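You operate a simulated robot arm through the tools that you are given. There is no shell and no other tool. Be economical: measure what you need, move in short steps, check, and stop when the job is done.

You are at the controls of a simulated robot arm. One attempt, no reset.

TASK
Turn the yellow dial of the grease box to 6.

It is judged by the outcome, as a careful person would: the job done as asked, and still so three seconds after it is handed in. It fails if anything else is knocked over, pushed out of place, dropped, spilled or broken.

THE ROBOT
A 7-joint arm with a two-finger parallel gripper, fixed in place. Base frame: the origin is at the foot of the arm, x ahead of it, y to its left, z up. Units: mm, degrees, N and s.
Its first joint turns from -66.0 to 66.0 degrees. Payload 2.5 kg.
The TCP is the grasp point between the finger pads, 23 mm short of the fingertips. In the tool frame z runs along the fingers and y along their closing line. Largest opening 94 mm; finger width 38, thickness 10; the body of the gripper, 54 by 96 mm, starts 39 mm behind the TCP.
Orientation is that of the tool frame in the base frame, as [roll, pitch, yaw] about the fixed x, y, z axes, in that order (R = Rz(yaw) Ry(pitch) Rx(roll)). With the fingers straight down and closing along the base's y, the tool's x points along the base's -x, its y along +y and its z along -z.

THE INTERFACE
- The arm moves only by the tool step_arm. Its argument "moves" is a list of rows, each an object of numbers (a shift or turn left out is 0, a gripper value left out holds the last): "x", "y", "z": the shift along the base's x, y, z in mm; "rx", "ry", "rz": the turn, a rotation vector about the base's x, y, z in degrees; "grip": the finger opening in mm, from 0 to 94. In form: [{"x": .., "y": .., "z": .., "rx": .., "ry": .., "rz": .., "grip": ..}, ...]. A call has 1 to 10 rows; each row is the pose to reach, as a shift and turn from the pose commanded when the call began. Each row takes 0.2 s and may step no farther than 50 mm and 8.6 degrees from the row before; otherwise, or with a gripper value out of range, the whole call is refused. Where a pose cannot be reached the arm comes as near as it can. A force on the tool above 40 N (or 10 N above the force at the start of the call, whichever is more), or a blocked arm, ends the call early, and 0.2 s more pass. Each finger travels about 108 mm/s and halts on what it meets, pressing with about 41 N; the grip force reading is that of the motor and also rises with nothing between the fingers. The clock runs only during rows and for 0.2 s after the last one: add rows that repeat a pose to give the fingers time. The reply holds the time, the measured pose of the TCP, the force on the tool along the base axes, the opening and the grip force, in the units named above and with some noise, and new pictures: "pictures" is both (left out), scene, wrist or none.
- Cameras (640 x 400 px; columns grow to the right, rows downward): "scene" is fixed at [116.1, -400.3, 558.8]; the picture's right is [0.87, -0.50, 0.00], its down [-0.22, -0.38, -0.90] and it looks along [0.45, 0.78, -0.44] (base axes); focal length 320 px, centre (320, 200). "wrist" rides on the gripper at [-39, 0, -44] in the tool frame; the picture's right is [0.00, -1.00, 0.00], its down [0.97, 0.00, -0.24] and it looks along [0.24, 0.00, 0.97] (tool axes); focal length 218 px, centre (320, 200). There is no depth. A picture from a camera that has moved, and an enlarged one, comes with that camera's place and axes in the base frame and with its lens.
- close_up(camera, box): a new picture of the part [left, top, right, bottom] of that camera's present view, enlarged. No time passes.
- sign_off(): hands the job in; it is judged then, once.

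Work in short steps. Places have to be worked out from the pictures, the camera data and where the tool is seen: move nearer, look again, correct. Check each grasp and each placing, and mend what went wrong. You have 90 turns and 170 pictures in all, those below and enlarged ones among them. Open the gripper and draw the arm clear of the work before you hand the job in, unless the task says otherwise; then end with one line.

The tools are called after ">>>" as a command line: name --argument value ..., lists and objects as JSON in quotes. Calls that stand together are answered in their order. step_arm: Moves the arm, as the interface text tells. Its arguments: {"type":"object","properties":{"moves":{"type":"array","items":{"type":"object","properties":{"x":{"type":"number"},"y":{"type":"number"},"z":{"type":"number"},"rx":{"type":"number"},"ry":{"type":"number"},"rz":{"type":"number"},"grip":{"type":"number"}}}},"pictures":{"type":"string","enum":["both","scene","wrist","none"]}},"required":["moves"]} The other tools are called the same way: close_up (camera, box) takes an enlarged picture of a part of a camera's view; sign_off () hands the job in.

At the start:

```text
time: 0.0
ee_pos: [338.1, 47.8, 366.3]
tcp_rot: [180.0, 0.1, 180.0]
force: [-0.5, -0.8, 0.1]
grip_width: 93.9
gripper_force: 0.0
```

scene: 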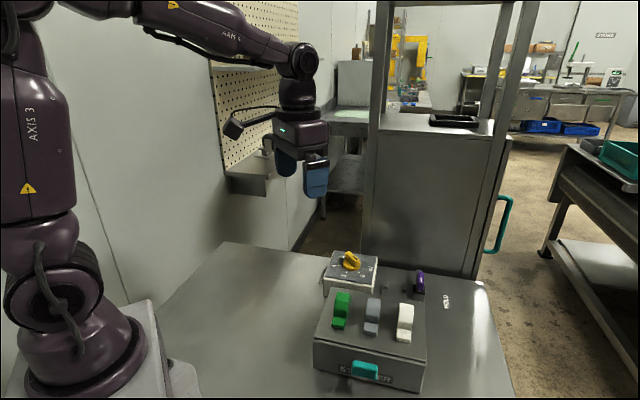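
wrist: 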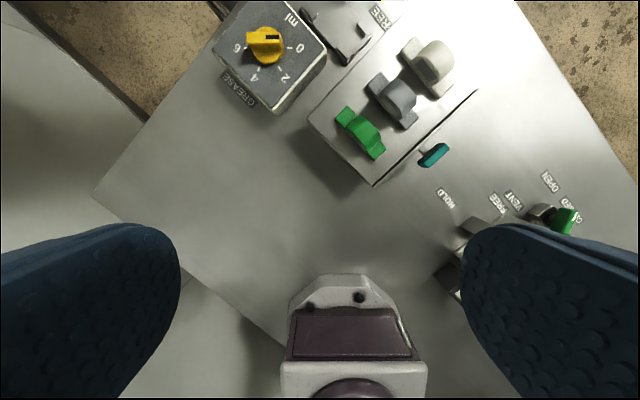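

Let me look closely at the dial in both views first.

>>> close_up --camera "wrist" --box '[200, 0, 360, 100]'

>>> close_up --camera "scene" --box '[300, 235, 460, 335]'

```text
4.00 times, centred on (280, 50) of wrist
camera zoom: at [375.9, 47.9, 410.9], right [0.0, -1.0, 0.0], down [-0.97, 0.0, 0.24], along [-0.24, 0.0, -0.97], focal length 873 px, centre (480, 800)
```

zoom: 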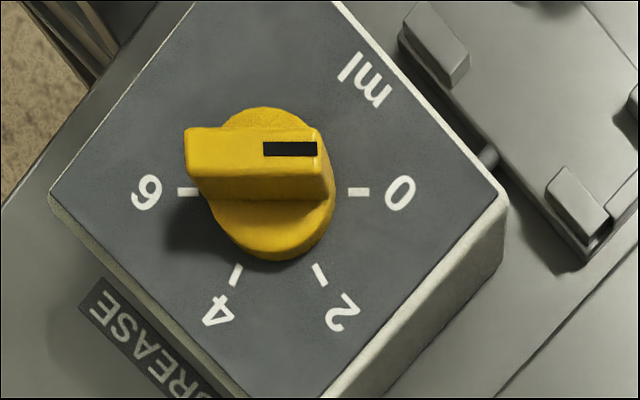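

```text
4.00 times, centred on (380, 285) of scene
camera zoom: at [116.1, -400.3, 558.8], right [0.87, -0.5, 0.0], down [-0.22, -0.38, -0.9], along [0.45, 0.78, -0.44], focal length 1280 px, centre (80, -140)
```

zoom: 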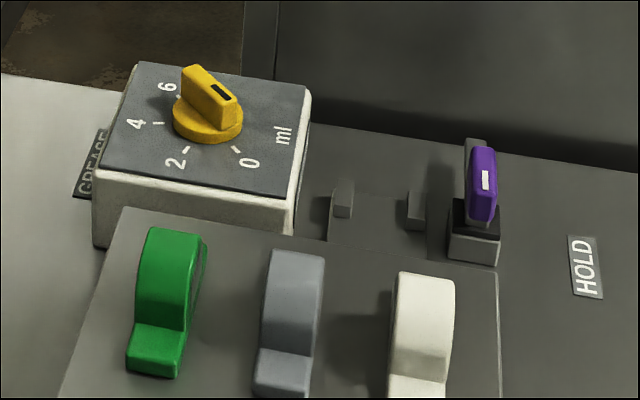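

The black pointer mark is at 0. Seen from above, the scale runs clockwise 0-2-4-6 over about 180°. My rough fix puts the dial near (505, 117), but I'm unsure of its height, so I'll move over it for a second viewpoint.

>>> step_arm --moves '[{"x": 40, "y": 20}, {"x": 80, "y": 40}, {"x": 120, "y": 60}, {"x": 120, "y": 60}]'

```text
time: 1.0
ee_pos: [458.5, 110.0, 365.4]
tcp_rot: [-179.9, -0.1, 180.0]
force: [0.4, 0.0, 0.9]
grip_width: 94.0
gripper_force: 0.0
camera wrist: at [497.7, 110.4, 410.6], right [0.0, -1.0, 0.0], down [-0.97, 0.0, 0.24], along [-0.24, 0.0, -0.97], focal length 218 px, centre (320, 200)
```

scene: 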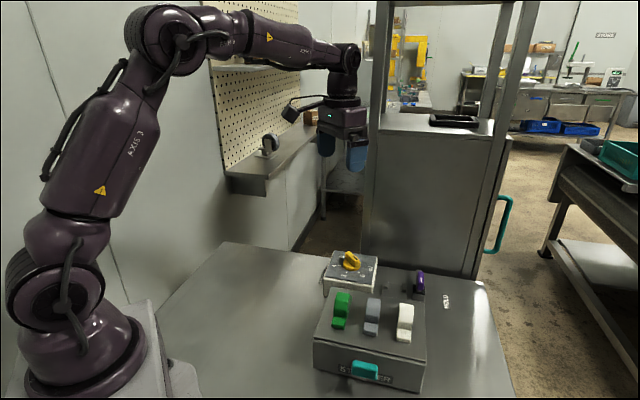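
wrist: 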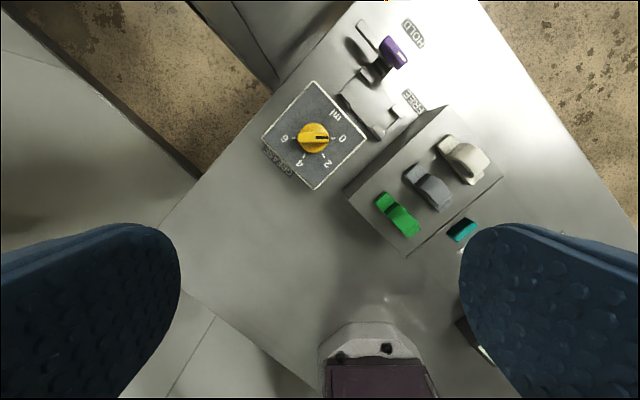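

Comparing the two viewpoints puts the dial face at about (506, 119, 70). The cabinet looks to be about 100 mm beyond the dial, so before rotating I'll check what sticks out from the gripper.

>>> close_up --camera "scene" --box '[240, 60, 400, 180]'

>>> close_up --camera "wrist" --box '[240, 60, 400, 180]'

```text
3.33 times, centred on (320, 120) of scene
camera zoom: at [116.1, -400.3, 558.8], right [0.87, -0.5, 0.0], down [-0.22, -0.38, -0.9], along [0.45, 0.78, -0.44], focal length 1066 px, centre (320, 467)
```

zoom: 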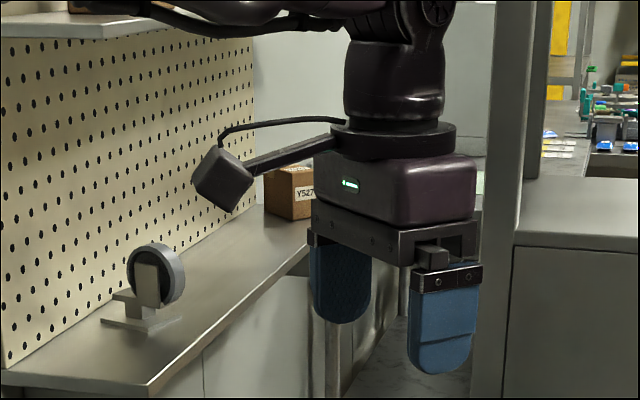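

```text
3.33 times, centred on (320, 120) of wrist
camera zoom: at [497.7, 110.4, 410.6], right [0.0, -1.0, 0.0], down [-0.97, 0.0, 0.24], along [-0.24, 0.0, -0.97], focal length 728 px, centre (320, 467)
```

zoom: 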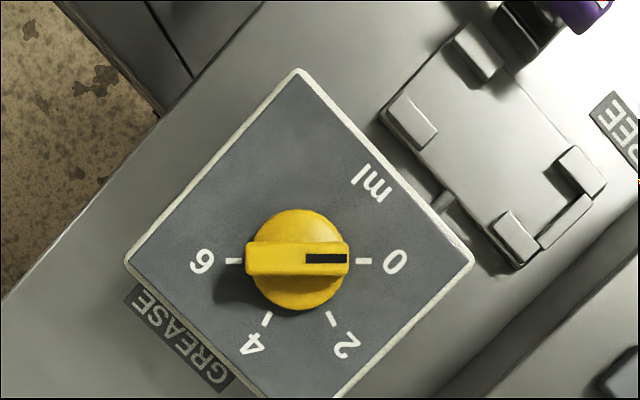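

The stalk block sits about 100 mm out on the tool's −x side, well above the fingertips, and it won't sweep towards the cabinet. I'll test the wrist range while still high, starting with clockwise to −90°.

>>> step_arm --moves '[{"rz": -8.5}, {"rz": -17}, {"rz": -25.5}, {"rz": -34}, {"rz": -42.5}, {"rz": -51}, {"rz": -59.5}, {"rz": -68}, {"rz": -76.5}, {"rz": -85}]' --pictures "none"

>>> step_arm --moves '[{"rz": -8.5}, {"rz": -15}, {"rz": -15}]' --pictures "scene"

```text
time: 3.2
ee_pos: [456.5, 107.2, 365.6]
tcp_rot: [179.9, 0.0, 94.8]
force: [-0.1, -0.9, 0.1]
grip_width: 93.9
gripper_force: 0.1
```

```text
time: 4.0
ee_pos: [455.7, 109.5, 366.8]
tcp_rot: [-180.0, -0.1, 80.0]
force: [-1.2, -0.3, -0.1]
grip_width: 94.0
gripper_force: 0.0
```

scene: 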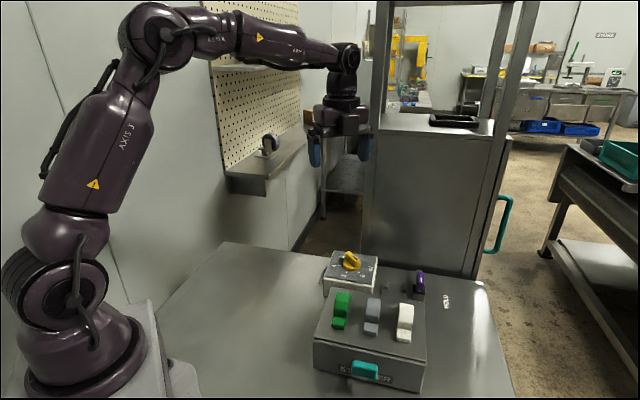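

−100° is reachable. Next I'll rotate the other way to the starting grasp yaw of +90°.

>>> step_arm --moves '[{"rz": 8.5}, {"rz": 17}, {"rz": 25.5}, {"rz": 34}, {"rz": 42.5}, {"rz": 51}, {"rz": 59.5}, {"rz": 68}, {"rz": 76.5}, {"rz": 85}]' --pictures "none"

>>> step_arm --moves '[{"rz": 8.5}, {"rz": 17}, {"rz": 25.5}, {"rz": 34}, {"rz": 42.5}, {"rz": 51}, {"rz": 59.5}, {"rz": 68}, {"rz": 76.5}, {"rz": 85}]' --pictures "none"

>>> step_arm --moves '[{"rz": 7, "x": 20, "y": 5}, {"rz": 14, "x": 30, "y": 10}, {"rz": 20, "x": 48, "y": 10}, {"rz": 20, "x": 48, "y": 10}]' --pictures "both"

```text
time: 6.2
ee_pos: [457.2, 107.2, 366.0]
tcp_rot: [180.0, 0.0, 165.2]
force: [0.0, 0.5, -0.3]
grip_width: 93.8
gripper_force: 0.0
```

```text
time: 8.4
ee_pos: [456.3, 108.5, 366.5]
tcp_rot: [-180.0, 0.0, -109.8]
force: [0.6, -0.2, -0.5]
grip_width: 94.0
gripper_force: 0.0
```

```text
time: 9.4
ee_pos: [505.9, 116.5, 367.9]
tcp_rot: [179.9, 0.0, -90.0]
force: [-0.8, 0.7, -0.2]
grip_width: 93.9
gripper_force: 0.1
camera wrist: at [504.7, 154.9, 412.0], right [1.0, 0.0, 0.0], down [0.0, -0.97, 0.24], along [0.0, -0.24, -0.97], focal length 218 px, centre (320, 200)
```

scene: 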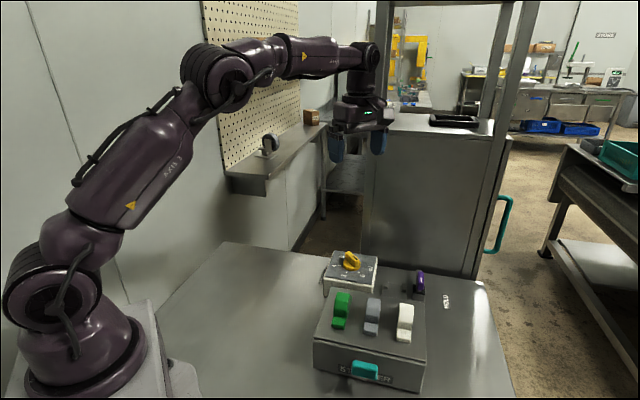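
wrist: 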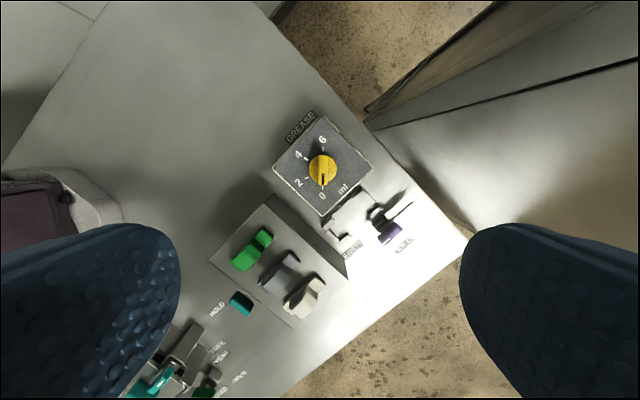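

The wrist reaches this yaw and the dial is nearly under the TCP. I'll descend partway, narrow the grip a little and look again.

>>> step_arm --moves '[{"z": -40, "x": 1, "y": 2, "grip": 70}, {"z": -80, "x": 1, "y": 2}, {"z": -120, "x": 1, "y": 2}, {"z": -160, "x": 1, "y": 2}, {"z": -180, "x": 1, "y": 2}, {"z": -180, "x": 1, "y": 2}]' --pictures "both"

```text
time: 10.8
ee_pos: [507.1, 121.4, 187.2]
tcp_rot: [180.0, 0.1, -90.0]
force: [0.0, 0.8, -0.4]
grip_width: 69.9
gripper_force: 0.0
camera wrist: at [507.7, 159.6, 230.6], right [1.0, 0.0, 0.0], down [0.0, -0.97, 0.24], along [0.0, -0.24, -0.97], focal length 218 px, centre (320, 200)
```

scene: 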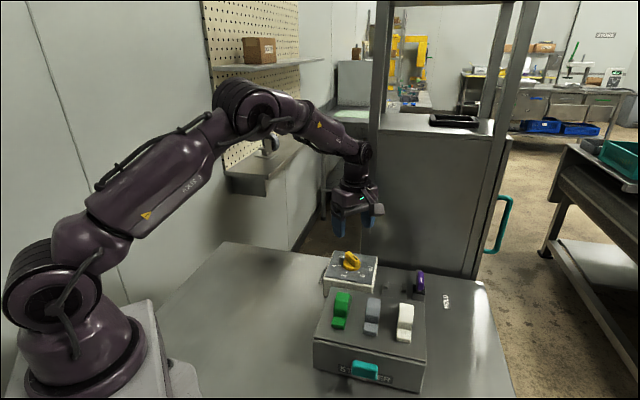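
wrist: 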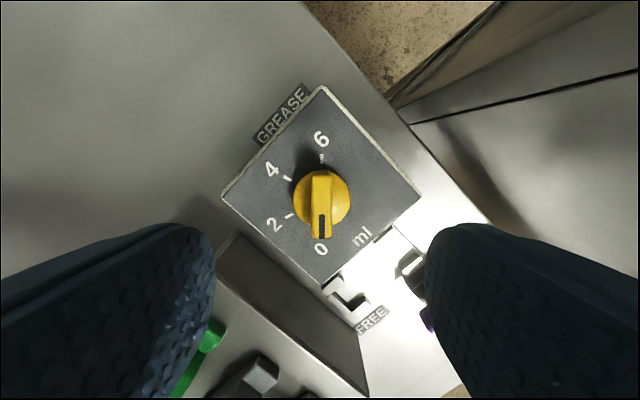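

The face height estimate is consistent at z≈69. I'll zoom in to fix the dial's centre precisely.

>>> close_up --camera "wrist" --box '[240, 140, 400, 260]'

>>> close_up --camera "scene" --box '[300, 180, 420, 300]'

```text
3.33 times, centred on (320, 200) of wrist
camera zoom: at [507.7, 159.6, 230.6], right [1.0, 0.0, 0.0], down [0.0, -0.97, 0.24], along [0.0, -0.24, -0.97], focal length 728 px, centre (320, 200)
```

zoom: 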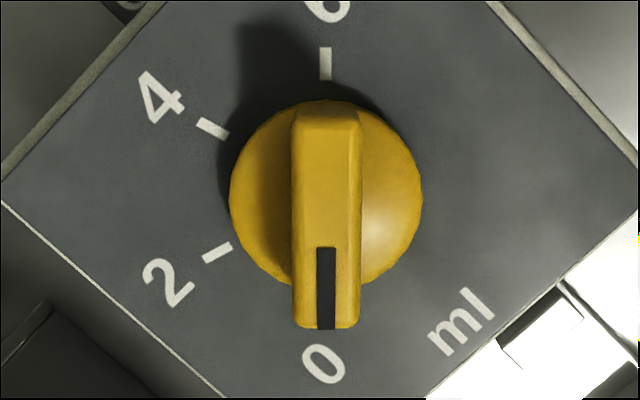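

```text
3.33 times, centred on (360, 240) of scene
camera zoom: at [116.1, -400.3, 558.8], right [0.87, -0.5, 0.0], down [-0.22, -0.38, -0.9], along [0.45, 0.78, -0.44], focal length 1066 px, centre (187, 67)
```

zoom: 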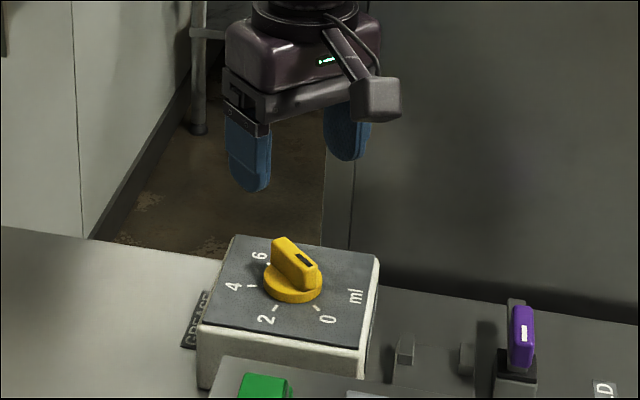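

The dial is about (+1.1, +1.4) mm from the TCP. The face is about 118 mm below, with the bar top at z≈95 and the disc top at z≈78. I'll descend until the fingertips are just above the bar and check.

>>> step_arm --moves '[{"z": -25, "x": 1, "y": 1.4, "grip": 50}, {"z": -50, "x": 1, "y": 1.4}, {"z": -60, "x": 1, "y": 1.4}, {"z": -60, "x": 1, "y": 1.4}]' --pictures "both"

>>> close_up --camera "scene" --box '[310, 210, 400, 300]'

```text
time: 11.8
ee_pos: [509.4, 121.7, 126.4]
tcp_rot: [-179.9, 0.1, -90.0]
force: [-0.2, 0.2, -0.4]
grip_width: 49.9
gripper_force: 0.0
camera wrist: at [508.2, 161.0, 169.7], right [1.0, 0.0, 0.0], down [0.0, -0.97, 0.24], along [0.0, -0.24, -0.97], focal length 218 px, centre (320, 200)
```

scene: 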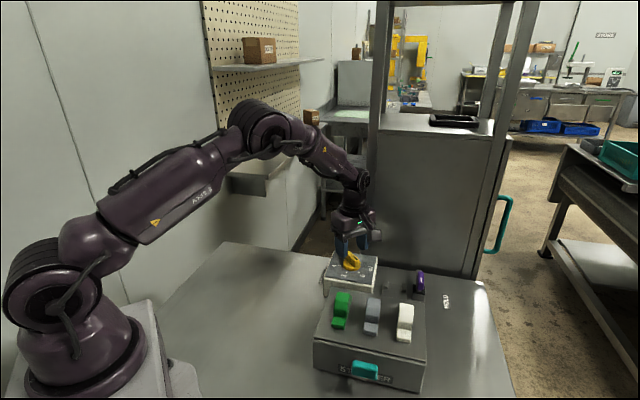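
wrist: 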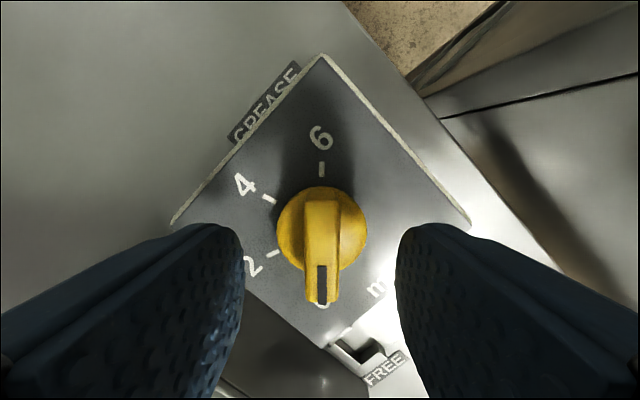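

```text
4.44 times, centred on (355, 255) of scene
camera zoom: at [116.1, -400.3, 558.8], right [0.87, -0.5, 0.0], down [-0.22, -0.38, -0.9], along [0.45, 0.78, -0.44], focal length 1422 px, centre (164, -44)
```

zoom: 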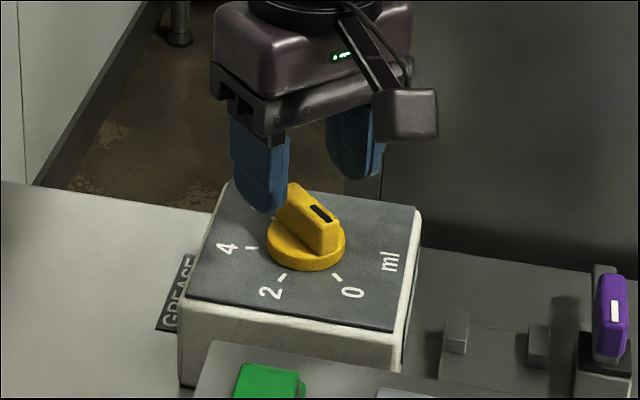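

The gripper is well centred, with about 1 mm of x left to correct. I'll lower 21 mm around the bar and then close.

>>> step_arm --moves '[{"z": -8, "x": 0.8, "y": 0.3}, {"z": -15, "x": 0.8, "y": 0.3}, {"z": -20, "x": 0.8, "y": 0.3}, {"z": -20, "x": 0.8, "y": 0.3}]' --pictures "wrist"

>>> close_up --camera "scene" --box '[310, 210, 400, 300]'

```text
time: 12.8
ee_pos: [507.8, 122.5, 107.4]
tcp_rot: [179.9, 0.0, -89.9]
force: [0.0, -0.3, 0.7]
grip_width: 50.0
gripper_force: 0.1
camera wrist: at [507.5, 160.9, 150.7], right [1.0, 0.0, 0.0], down [0.0, -0.97, 0.24], along [0.0, -0.24, -0.97], focal length 218 px, centre (320, 200)
```

wrist: 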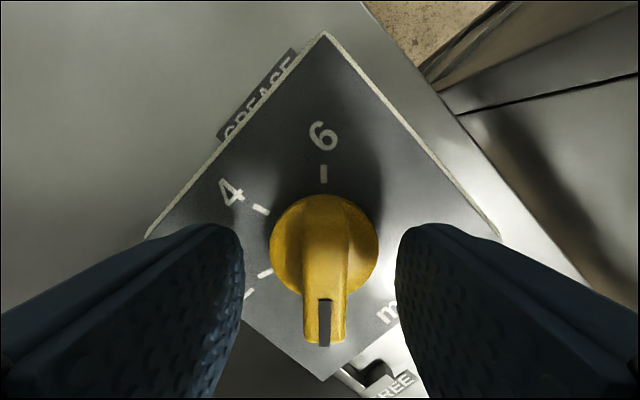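

```text
4.44 times, centred on (355, 255) of scene
camera zoom: at [116.1, -400.3, 558.8], right [0.87, -0.5, 0.0], down [-0.22, -0.38, -0.9], along [0.45, 0.78, -0.44], focal length 1422 px, centre (164, -44)
```

zoom: 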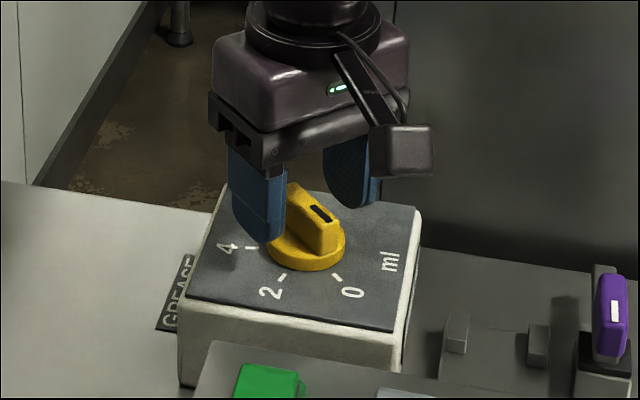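

The dial axis is about 1 mm further in +x. I'll correct that, drop 2 mm more and close on the bar.

>>> step_arm --moves '[{"z": -2.5, "x": 1.2}, {"z": -2.5, "x": 1.2, "grip": 30}, {"z": -2.5, "x": 1.2, "grip": 8}, {"z": -2.5, "x": 1.2, "grip": 8}, {"z": -2.5, "x": 1.2, "grip": 8}]' --pictures "wrist"

>>> close_up --camera "scene" --box '[310, 210, 400, 300]'

```text
time: 14.0
ee_pos: [508.6, 121.6, 102.9]
tcp_rot: [-179.9, 0.0, -89.9]
force: [12.6, 2.5, -8.3]
grip_width: 13.8
gripper_force: 44.9
camera wrist: at [508.9, 160.0, 148.0], right [1.0, 0.0, 0.0], down [0.0, -0.97, 0.24], along [0.0, -0.24, -0.97], focal length 218 px, centre (320, 200)
```

wrist: 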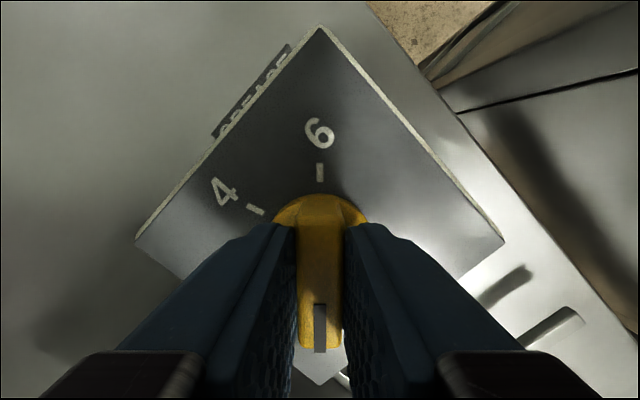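

```text
4.44 times, centred on (355, 255) of scene
camera zoom: at [116.1, -400.2, 558.8], right [0.87, -0.5, 0.0], down [-0.22, -0.38, -0.9], along [0.45, 0.78, -0.44], focal length 1422 px, centre (164, -44)
```

zoom: 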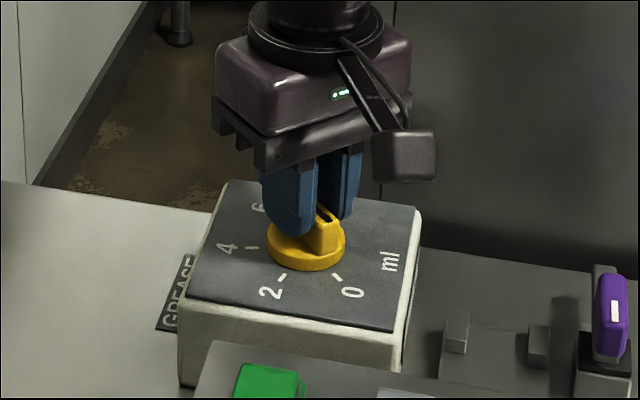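

The bar is gripped at 13.8 mm with a small +x side load. I'll relieve that with a slight shift and start turning clockwise.

>>> step_arm --moves '[{"x": 0.6}, {"x": 0.6, "rz": -5}, {"x": 0.6, "rz": -10}, {"x": 0.6, "rz": -15}, {"x": 0.6, "rz": -20}, {"x": 0.6, "rz": -20}]' --pictures "wrist"

```text
time: 15.4
ee_pos: [510.3, 121.1, 103.6]
tcp_rot: [-179.9, 0.0, -110.0]
force: [2.0, 2.2, 6.0]
grip_width: 14.1
gripper_force: 44.9
camera wrist: at [522.7, 157.6, 147.9], right [0.94, -0.34, 0.0], down [-0.33, -0.91, 0.24], along [-0.08, -0.23, -0.97], focal length 218 px, centre (320, 200)
```

wrist: 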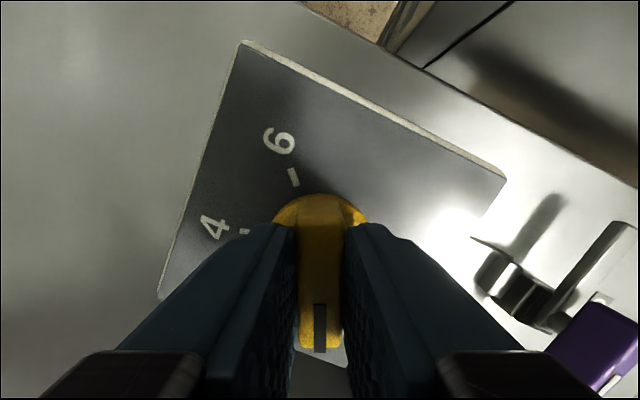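

The dial follows the gripper and the forces are low. Continuing clockwise.

>>> step_arm --moves '[{"rz": -6}, {"rz": -12}, {"rz": -18}, {"rz": -24}, {"rz": -30}, {"rz": -36}, {"rz": -42}, {"rz": -48}, {"rz": -54}, {"rz": -60}]' --pictures "both"

```text
time: 17.6
ee_pos: [509.2, 120.2, 103.6]
tcp_rot: [-179.9, 0.0, -170.2]
force: [18.1, -11.1, -14.8]
grip_width: 13.9
gripper_force: 45.1
camera wrist: at [548.2, 127.1, 148.0], right [0.17, -0.99, 0.0], down [-0.96, -0.16, 0.24], along [-0.24, -0.04, -0.97], focal length 218 px, centre (320, 200)
```

scene: 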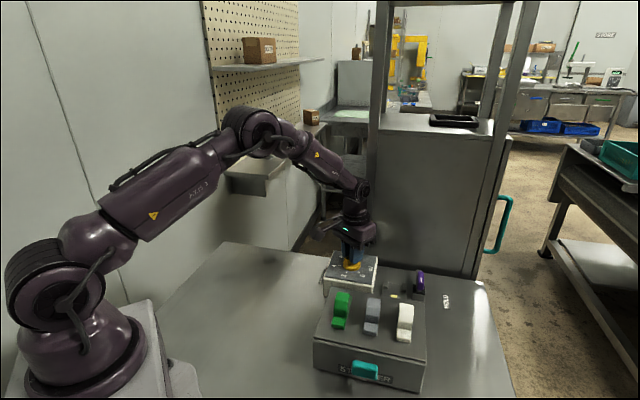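
wrist: 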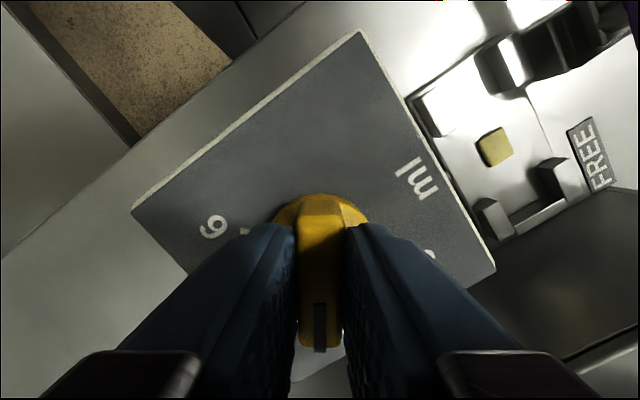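

Turned about 80°. A yellow square has appeared in the tray beside the box, so I'll check that before going on.

>>> close_up --camera "wrist" --box '[400, 60, 640, 240]'

>>> close_up --camera "scene" --box '[310, 225, 470, 325]'

```text
2.22 times, centred on (520, 150) of wrist
camera zoom: at [548.2, 127.1, 148.0], right [0.17, -0.99, 0.0], down [-0.96, -0.16, 0.24], along [-0.24, -0.04, -0.97], focal length 485 px, centre (-124, 311)
```

zoom: 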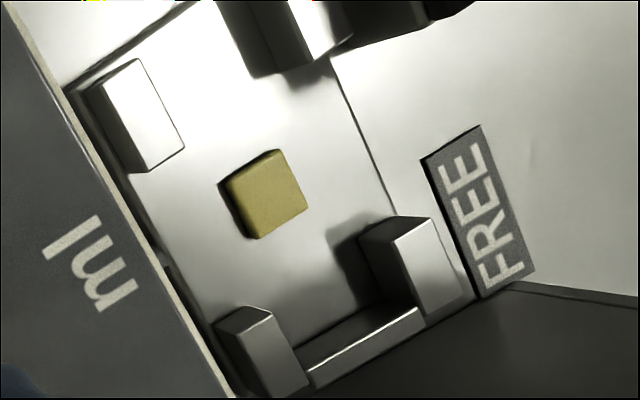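

```text
4.00 times, centred on (390, 275) of scene
camera zoom: at [116.1, -400.3, 558.8], right [0.87, -0.5, 0.0], down [-0.22, -0.38, -0.9], along [0.45, 0.78, -0.44], focal length 1280 px, centre (40, -100)
```

zoom: 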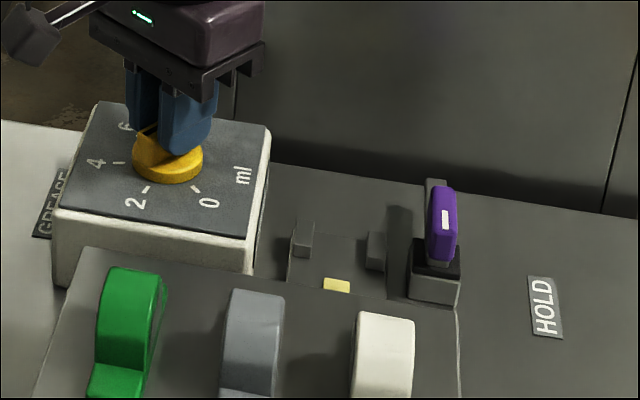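

The box has dispensed a small grease block into its tray. That looks like the dial's own effect (ml), so I mustn't overshoot 6. I'll ease the side load and continue smoothly.

>>> step_arm --moves '[{"x": 1, "y": -0.6}, {"x": 1, "y": -0.6, "rz": -6}, {"x": 1, "y": -0.6, "rz": -12}, {"x": 1, "y": -0.6, "rz": -18}, {"x": 1, "y": -0.6, "rz": -24}, {"x": 1, "y": -0.6, "rz": -30}, {"x": 1, "y": -0.6, "rz": -36}, {"x": 1, "y": -0.6, "rz": -42}, {"x": 1, "y": -0.6, "rz": -48}, {"x": 1, "y": -0.6, "rz": -48}]' --pictures "both"

>>> close_up --camera "scene" --box '[310, 225, 470, 325]'

```text
time: 19.8
ee_pos: [509.9, 120.2, 104.0]
tcp_rot: [-179.9, 0.0, 141.9]
force: [-13.2, -21.4, 12.6]
grip_width: 13.7
gripper_force: 45.0
camera wrist: at [540.5, 95.6, 148.0], right [-0.62, -0.79, 0.0], down [-0.76, 0.6, 0.24], along [-0.19, 0.15, -0.97], focal length 218 px, centre (320, 200)
```

scene: 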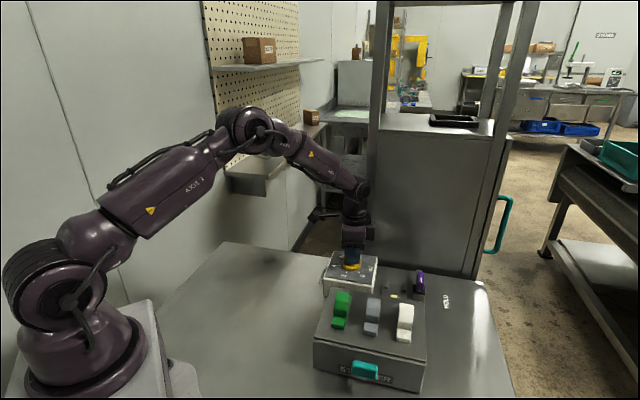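
wrist: 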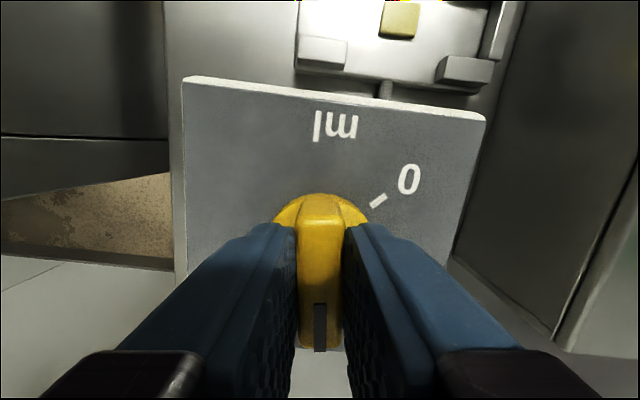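

```text
4.00 times, centred on (390, 275) of scene
camera zoom: at [116.0, -400.3, 558.8], right [0.87, -0.5, 0.0], down [-0.22, -0.38, -0.9], along [0.45, 0.78, -0.44], focal length 1280 px, centre (40, -100)
```

zoom: 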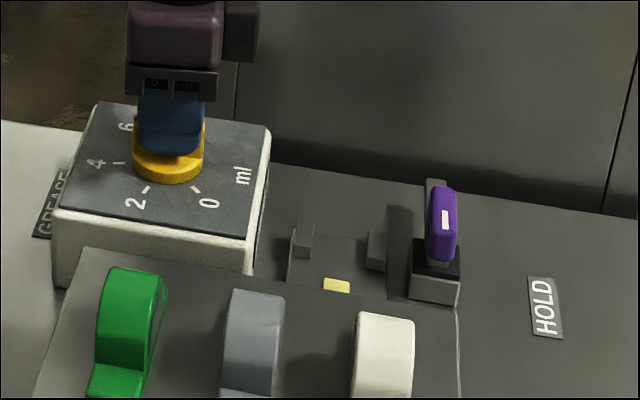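

The dial is at about 128° of 180°, and the grease block hasn't changed. I'll ease the side load again and turn the remaining ~52° minus a few degrees.

>>> step_arm --moves '[{"x": -0.6, "y": -1}, {"x": -0.6, "y": -1, "rz": -6}, {"x": -0.6, "y": -1, "rz": -12}, {"x": -0.6, "y": -1, "rz": -18}, {"x": -0.6, "y": -1, "rz": -24}, {"x": -0.6, "y": -1, "rz": -30}, {"x": -0.6, "y": -1, "rz": -36}, {"x": -0.6, "y": -1, "rz": -42}, {"x": -0.6, "y": -1, "rz": -47}, {"x": -0.6, "y": -1, "rz": -47}]' --pictures "both"

```text
time: 22.0
ee_pos: [509.6, 119.6, 103.1]
tcp_rot: [-179.8, 0.2, 94.9]
force: [-11.3, -20.5, -5.2]
grip_width: 13.7
gripper_force: 44.8
camera wrist: at [512.6, 80.6, 148.1], right [-1.0, -0.08, 0.0], down [-0.08, 0.97, 0.24], along [-0.02, 0.24, -0.97], focal length 218 px, centre (320, 200)
```

scene: 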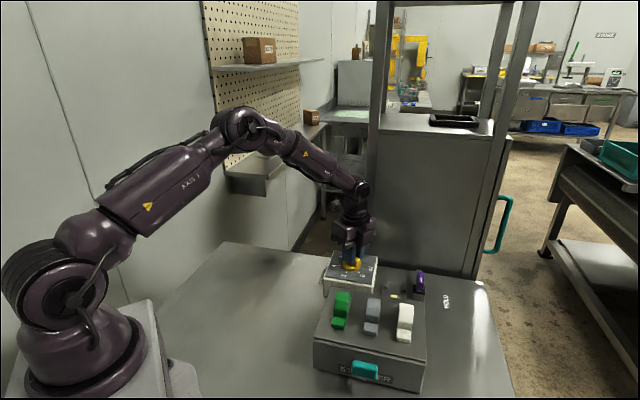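
wrist: 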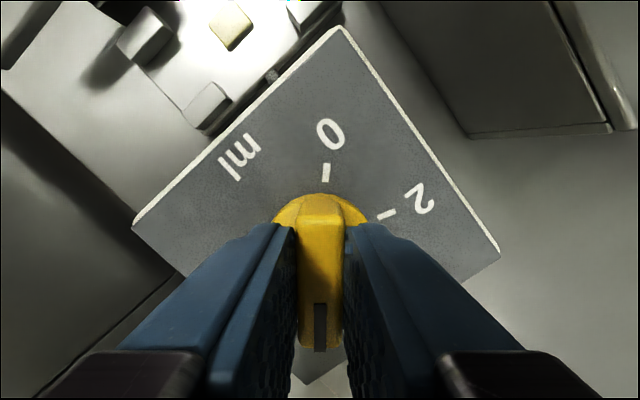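

About 5° remain: the 0 tick isn't yet in line with the bar's tail. I'll finish to yaw 90°.

>>> step_arm --moves '[{"rz": -2.5}, {"rz": -4.9}, {"rz": -4.9}]' --pictures "wrist"

```text
time: 22.8
ee_pos: [509.0, 119.7, 104.9]
tcp_rot: [-179.7, 0.1, 90.0]
force: [-20.9, -21.4, 3.5]
grip_width: 14.0
gripper_force: 44.8
camera wrist: at [509.4, 80.4, 148.1], right [-1.0, 0.0, 0.01], down [0.0, 0.97, 0.24], along [-0.01, 0.24, -0.97], focal length 218 px, centre (320, 200)
```

wrist: 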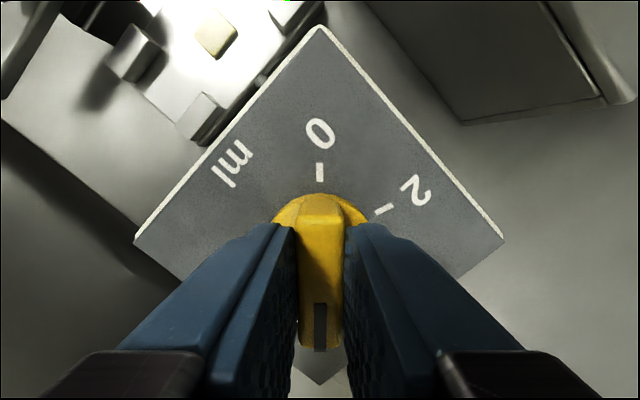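

The bar's tail now lines up with 0, so the pointer should be at 6. I'll relieve the side load, open slowly and rise.

>>> step_arm --moves '[{"x": -1, "y": -1}, {"x": -1, "y": -1, "grip": 20}, {"x": -1, "y": -1, "grip": 40}, {"x": -1, "y": -1, "grip": 50}, {"x": -1, "y": -1, "grip": 50}]' --pictures "none"

>>> step_arm --moves '[{"z": 15}, {"z": 35}, {"z": 65}, {"z": 85}, {"z": 85}]' --pictures "both"

>>> close_up --camera "wrist" --box '[240, 140, 400, 260]'

>>> close_up --camera "scene" --box '[310, 225, 470, 325]'

```text
time: 24.0
ee_pos: [509.1, 119.0, 104.0]
tcp_rot: [180.0, 0.0, 90.1]
force: [-0.7, 0.3, 0.6]
grip_width: 50.0
gripper_force: 0.1
```

```text
time: 25.2
ee_pos: [510.9, 120.1, 188.5]
tcp_rot: [179.9, 0.1, 90.0]
force: [-0.1, -0.5, 0.5]
grip_width: 50.2
gripper_force: 0.0
camera wrist: at [510.1, 80.1, 232.9], right [-1.0, 0.0, 0.0], down [0.0, 0.97, 0.24], along [0.0, 0.24, -0.97], focal length 218 px, centre (320, 200)
```

scene: 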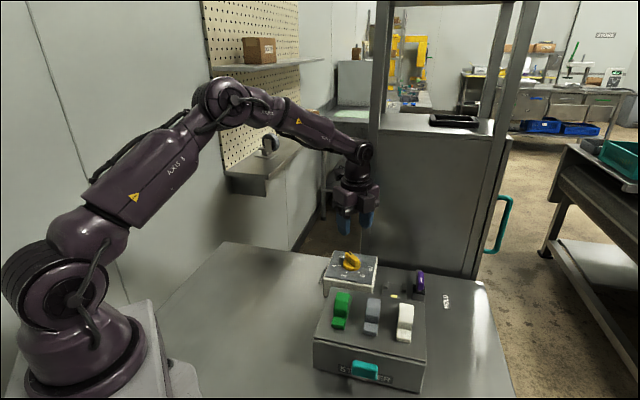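
wrist: 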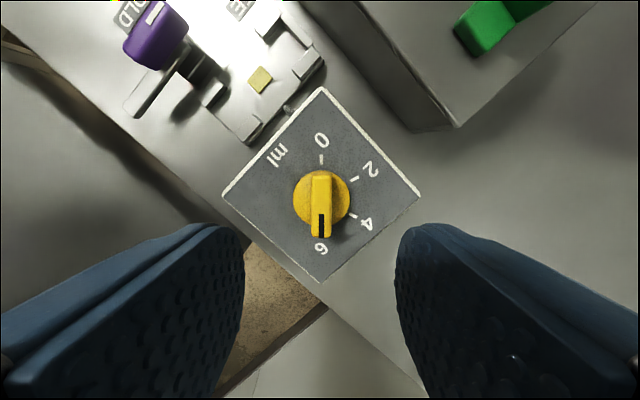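

```text
3.33 times, centred on (320, 200) of wrist
camera zoom: at [510.1, 80.1, 232.9], right [-1.0, 0.0, 0.0], down [0.0, 0.97, 0.24], along [0.0, 0.24, -0.97], focal length 728 px, centre (320, 200)
```

zoom: 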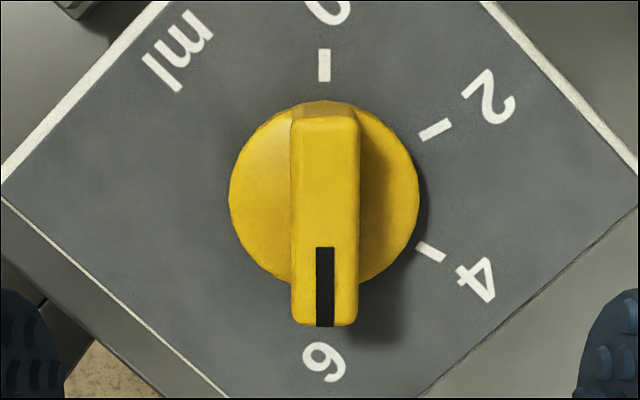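

```text
4.00 times, centred on (390, 275) of scene
camera zoom: at [116.1, -400.3, 558.8], right [0.87, -0.5, 0.0], down [-0.22, -0.38, -0.9], along [0.45, 0.78, -0.44], focal length 1280 px, centre (40, -100)
```

zoom: 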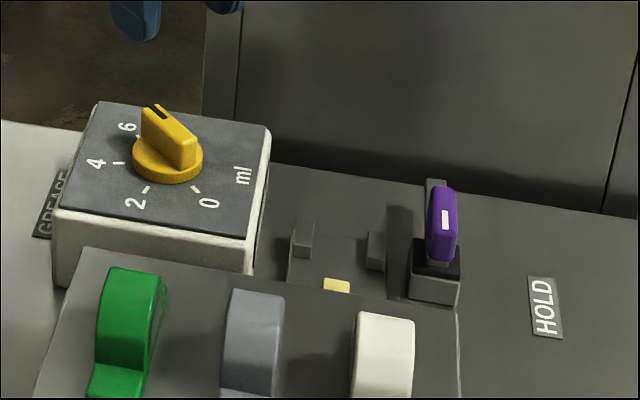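

The pointer sits exactly on 6 and nothing else has moved. I'll draw the arm clear.

>>> step_arm --moves '[{"z": 45}, {"z": 90}, {"z": 135, "x": -20}, {"z": 170, "x": -50}, {"z": 170, "x": -80}, {"z": 170, "x": -80}]' --pictures "scene"

>>> close_up --camera "scene" --box '[310, 225, 470, 325]'

```text
time: 26.6
ee_pos: [428.3, 119.3, 358.4]
tcp_rot: [180.0, 0.1, 90.1]
force: [0.1, 0.0, -0.2]
grip_width: 50.1
gripper_force: 0.0
```

scene: 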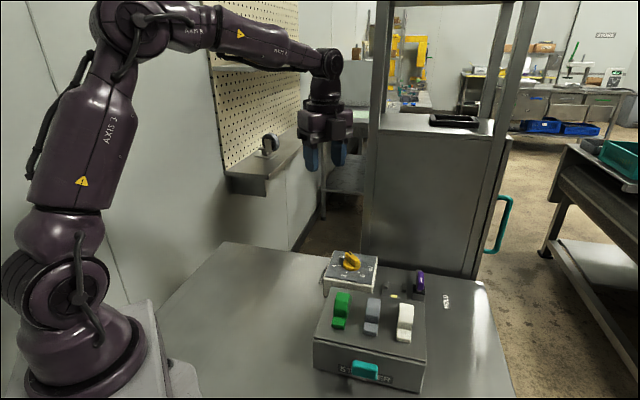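

```text
4.00 times, centred on (390, 275) of scene
camera zoom: at [116.0, -400.3, 558.8], right [0.87, -0.5, 0.0], down [-0.22, -0.38, -0.9], along [0.45, 0.78, -0.44], focal length 1280 px, centre (40, -100)
```

zoom: 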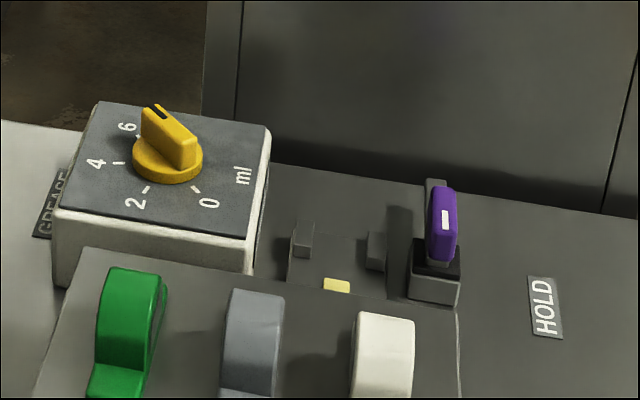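

The dial is steady at 6 and the arm is clear, so I'm handing it in.

>>> sign_off

```text
The job is handed in.
```

The yellow dial of the grease box is set to 6 and the arm is clear; a small yellow block, probably grease, appeared in the tray beside the box during the turn, and I left it there.
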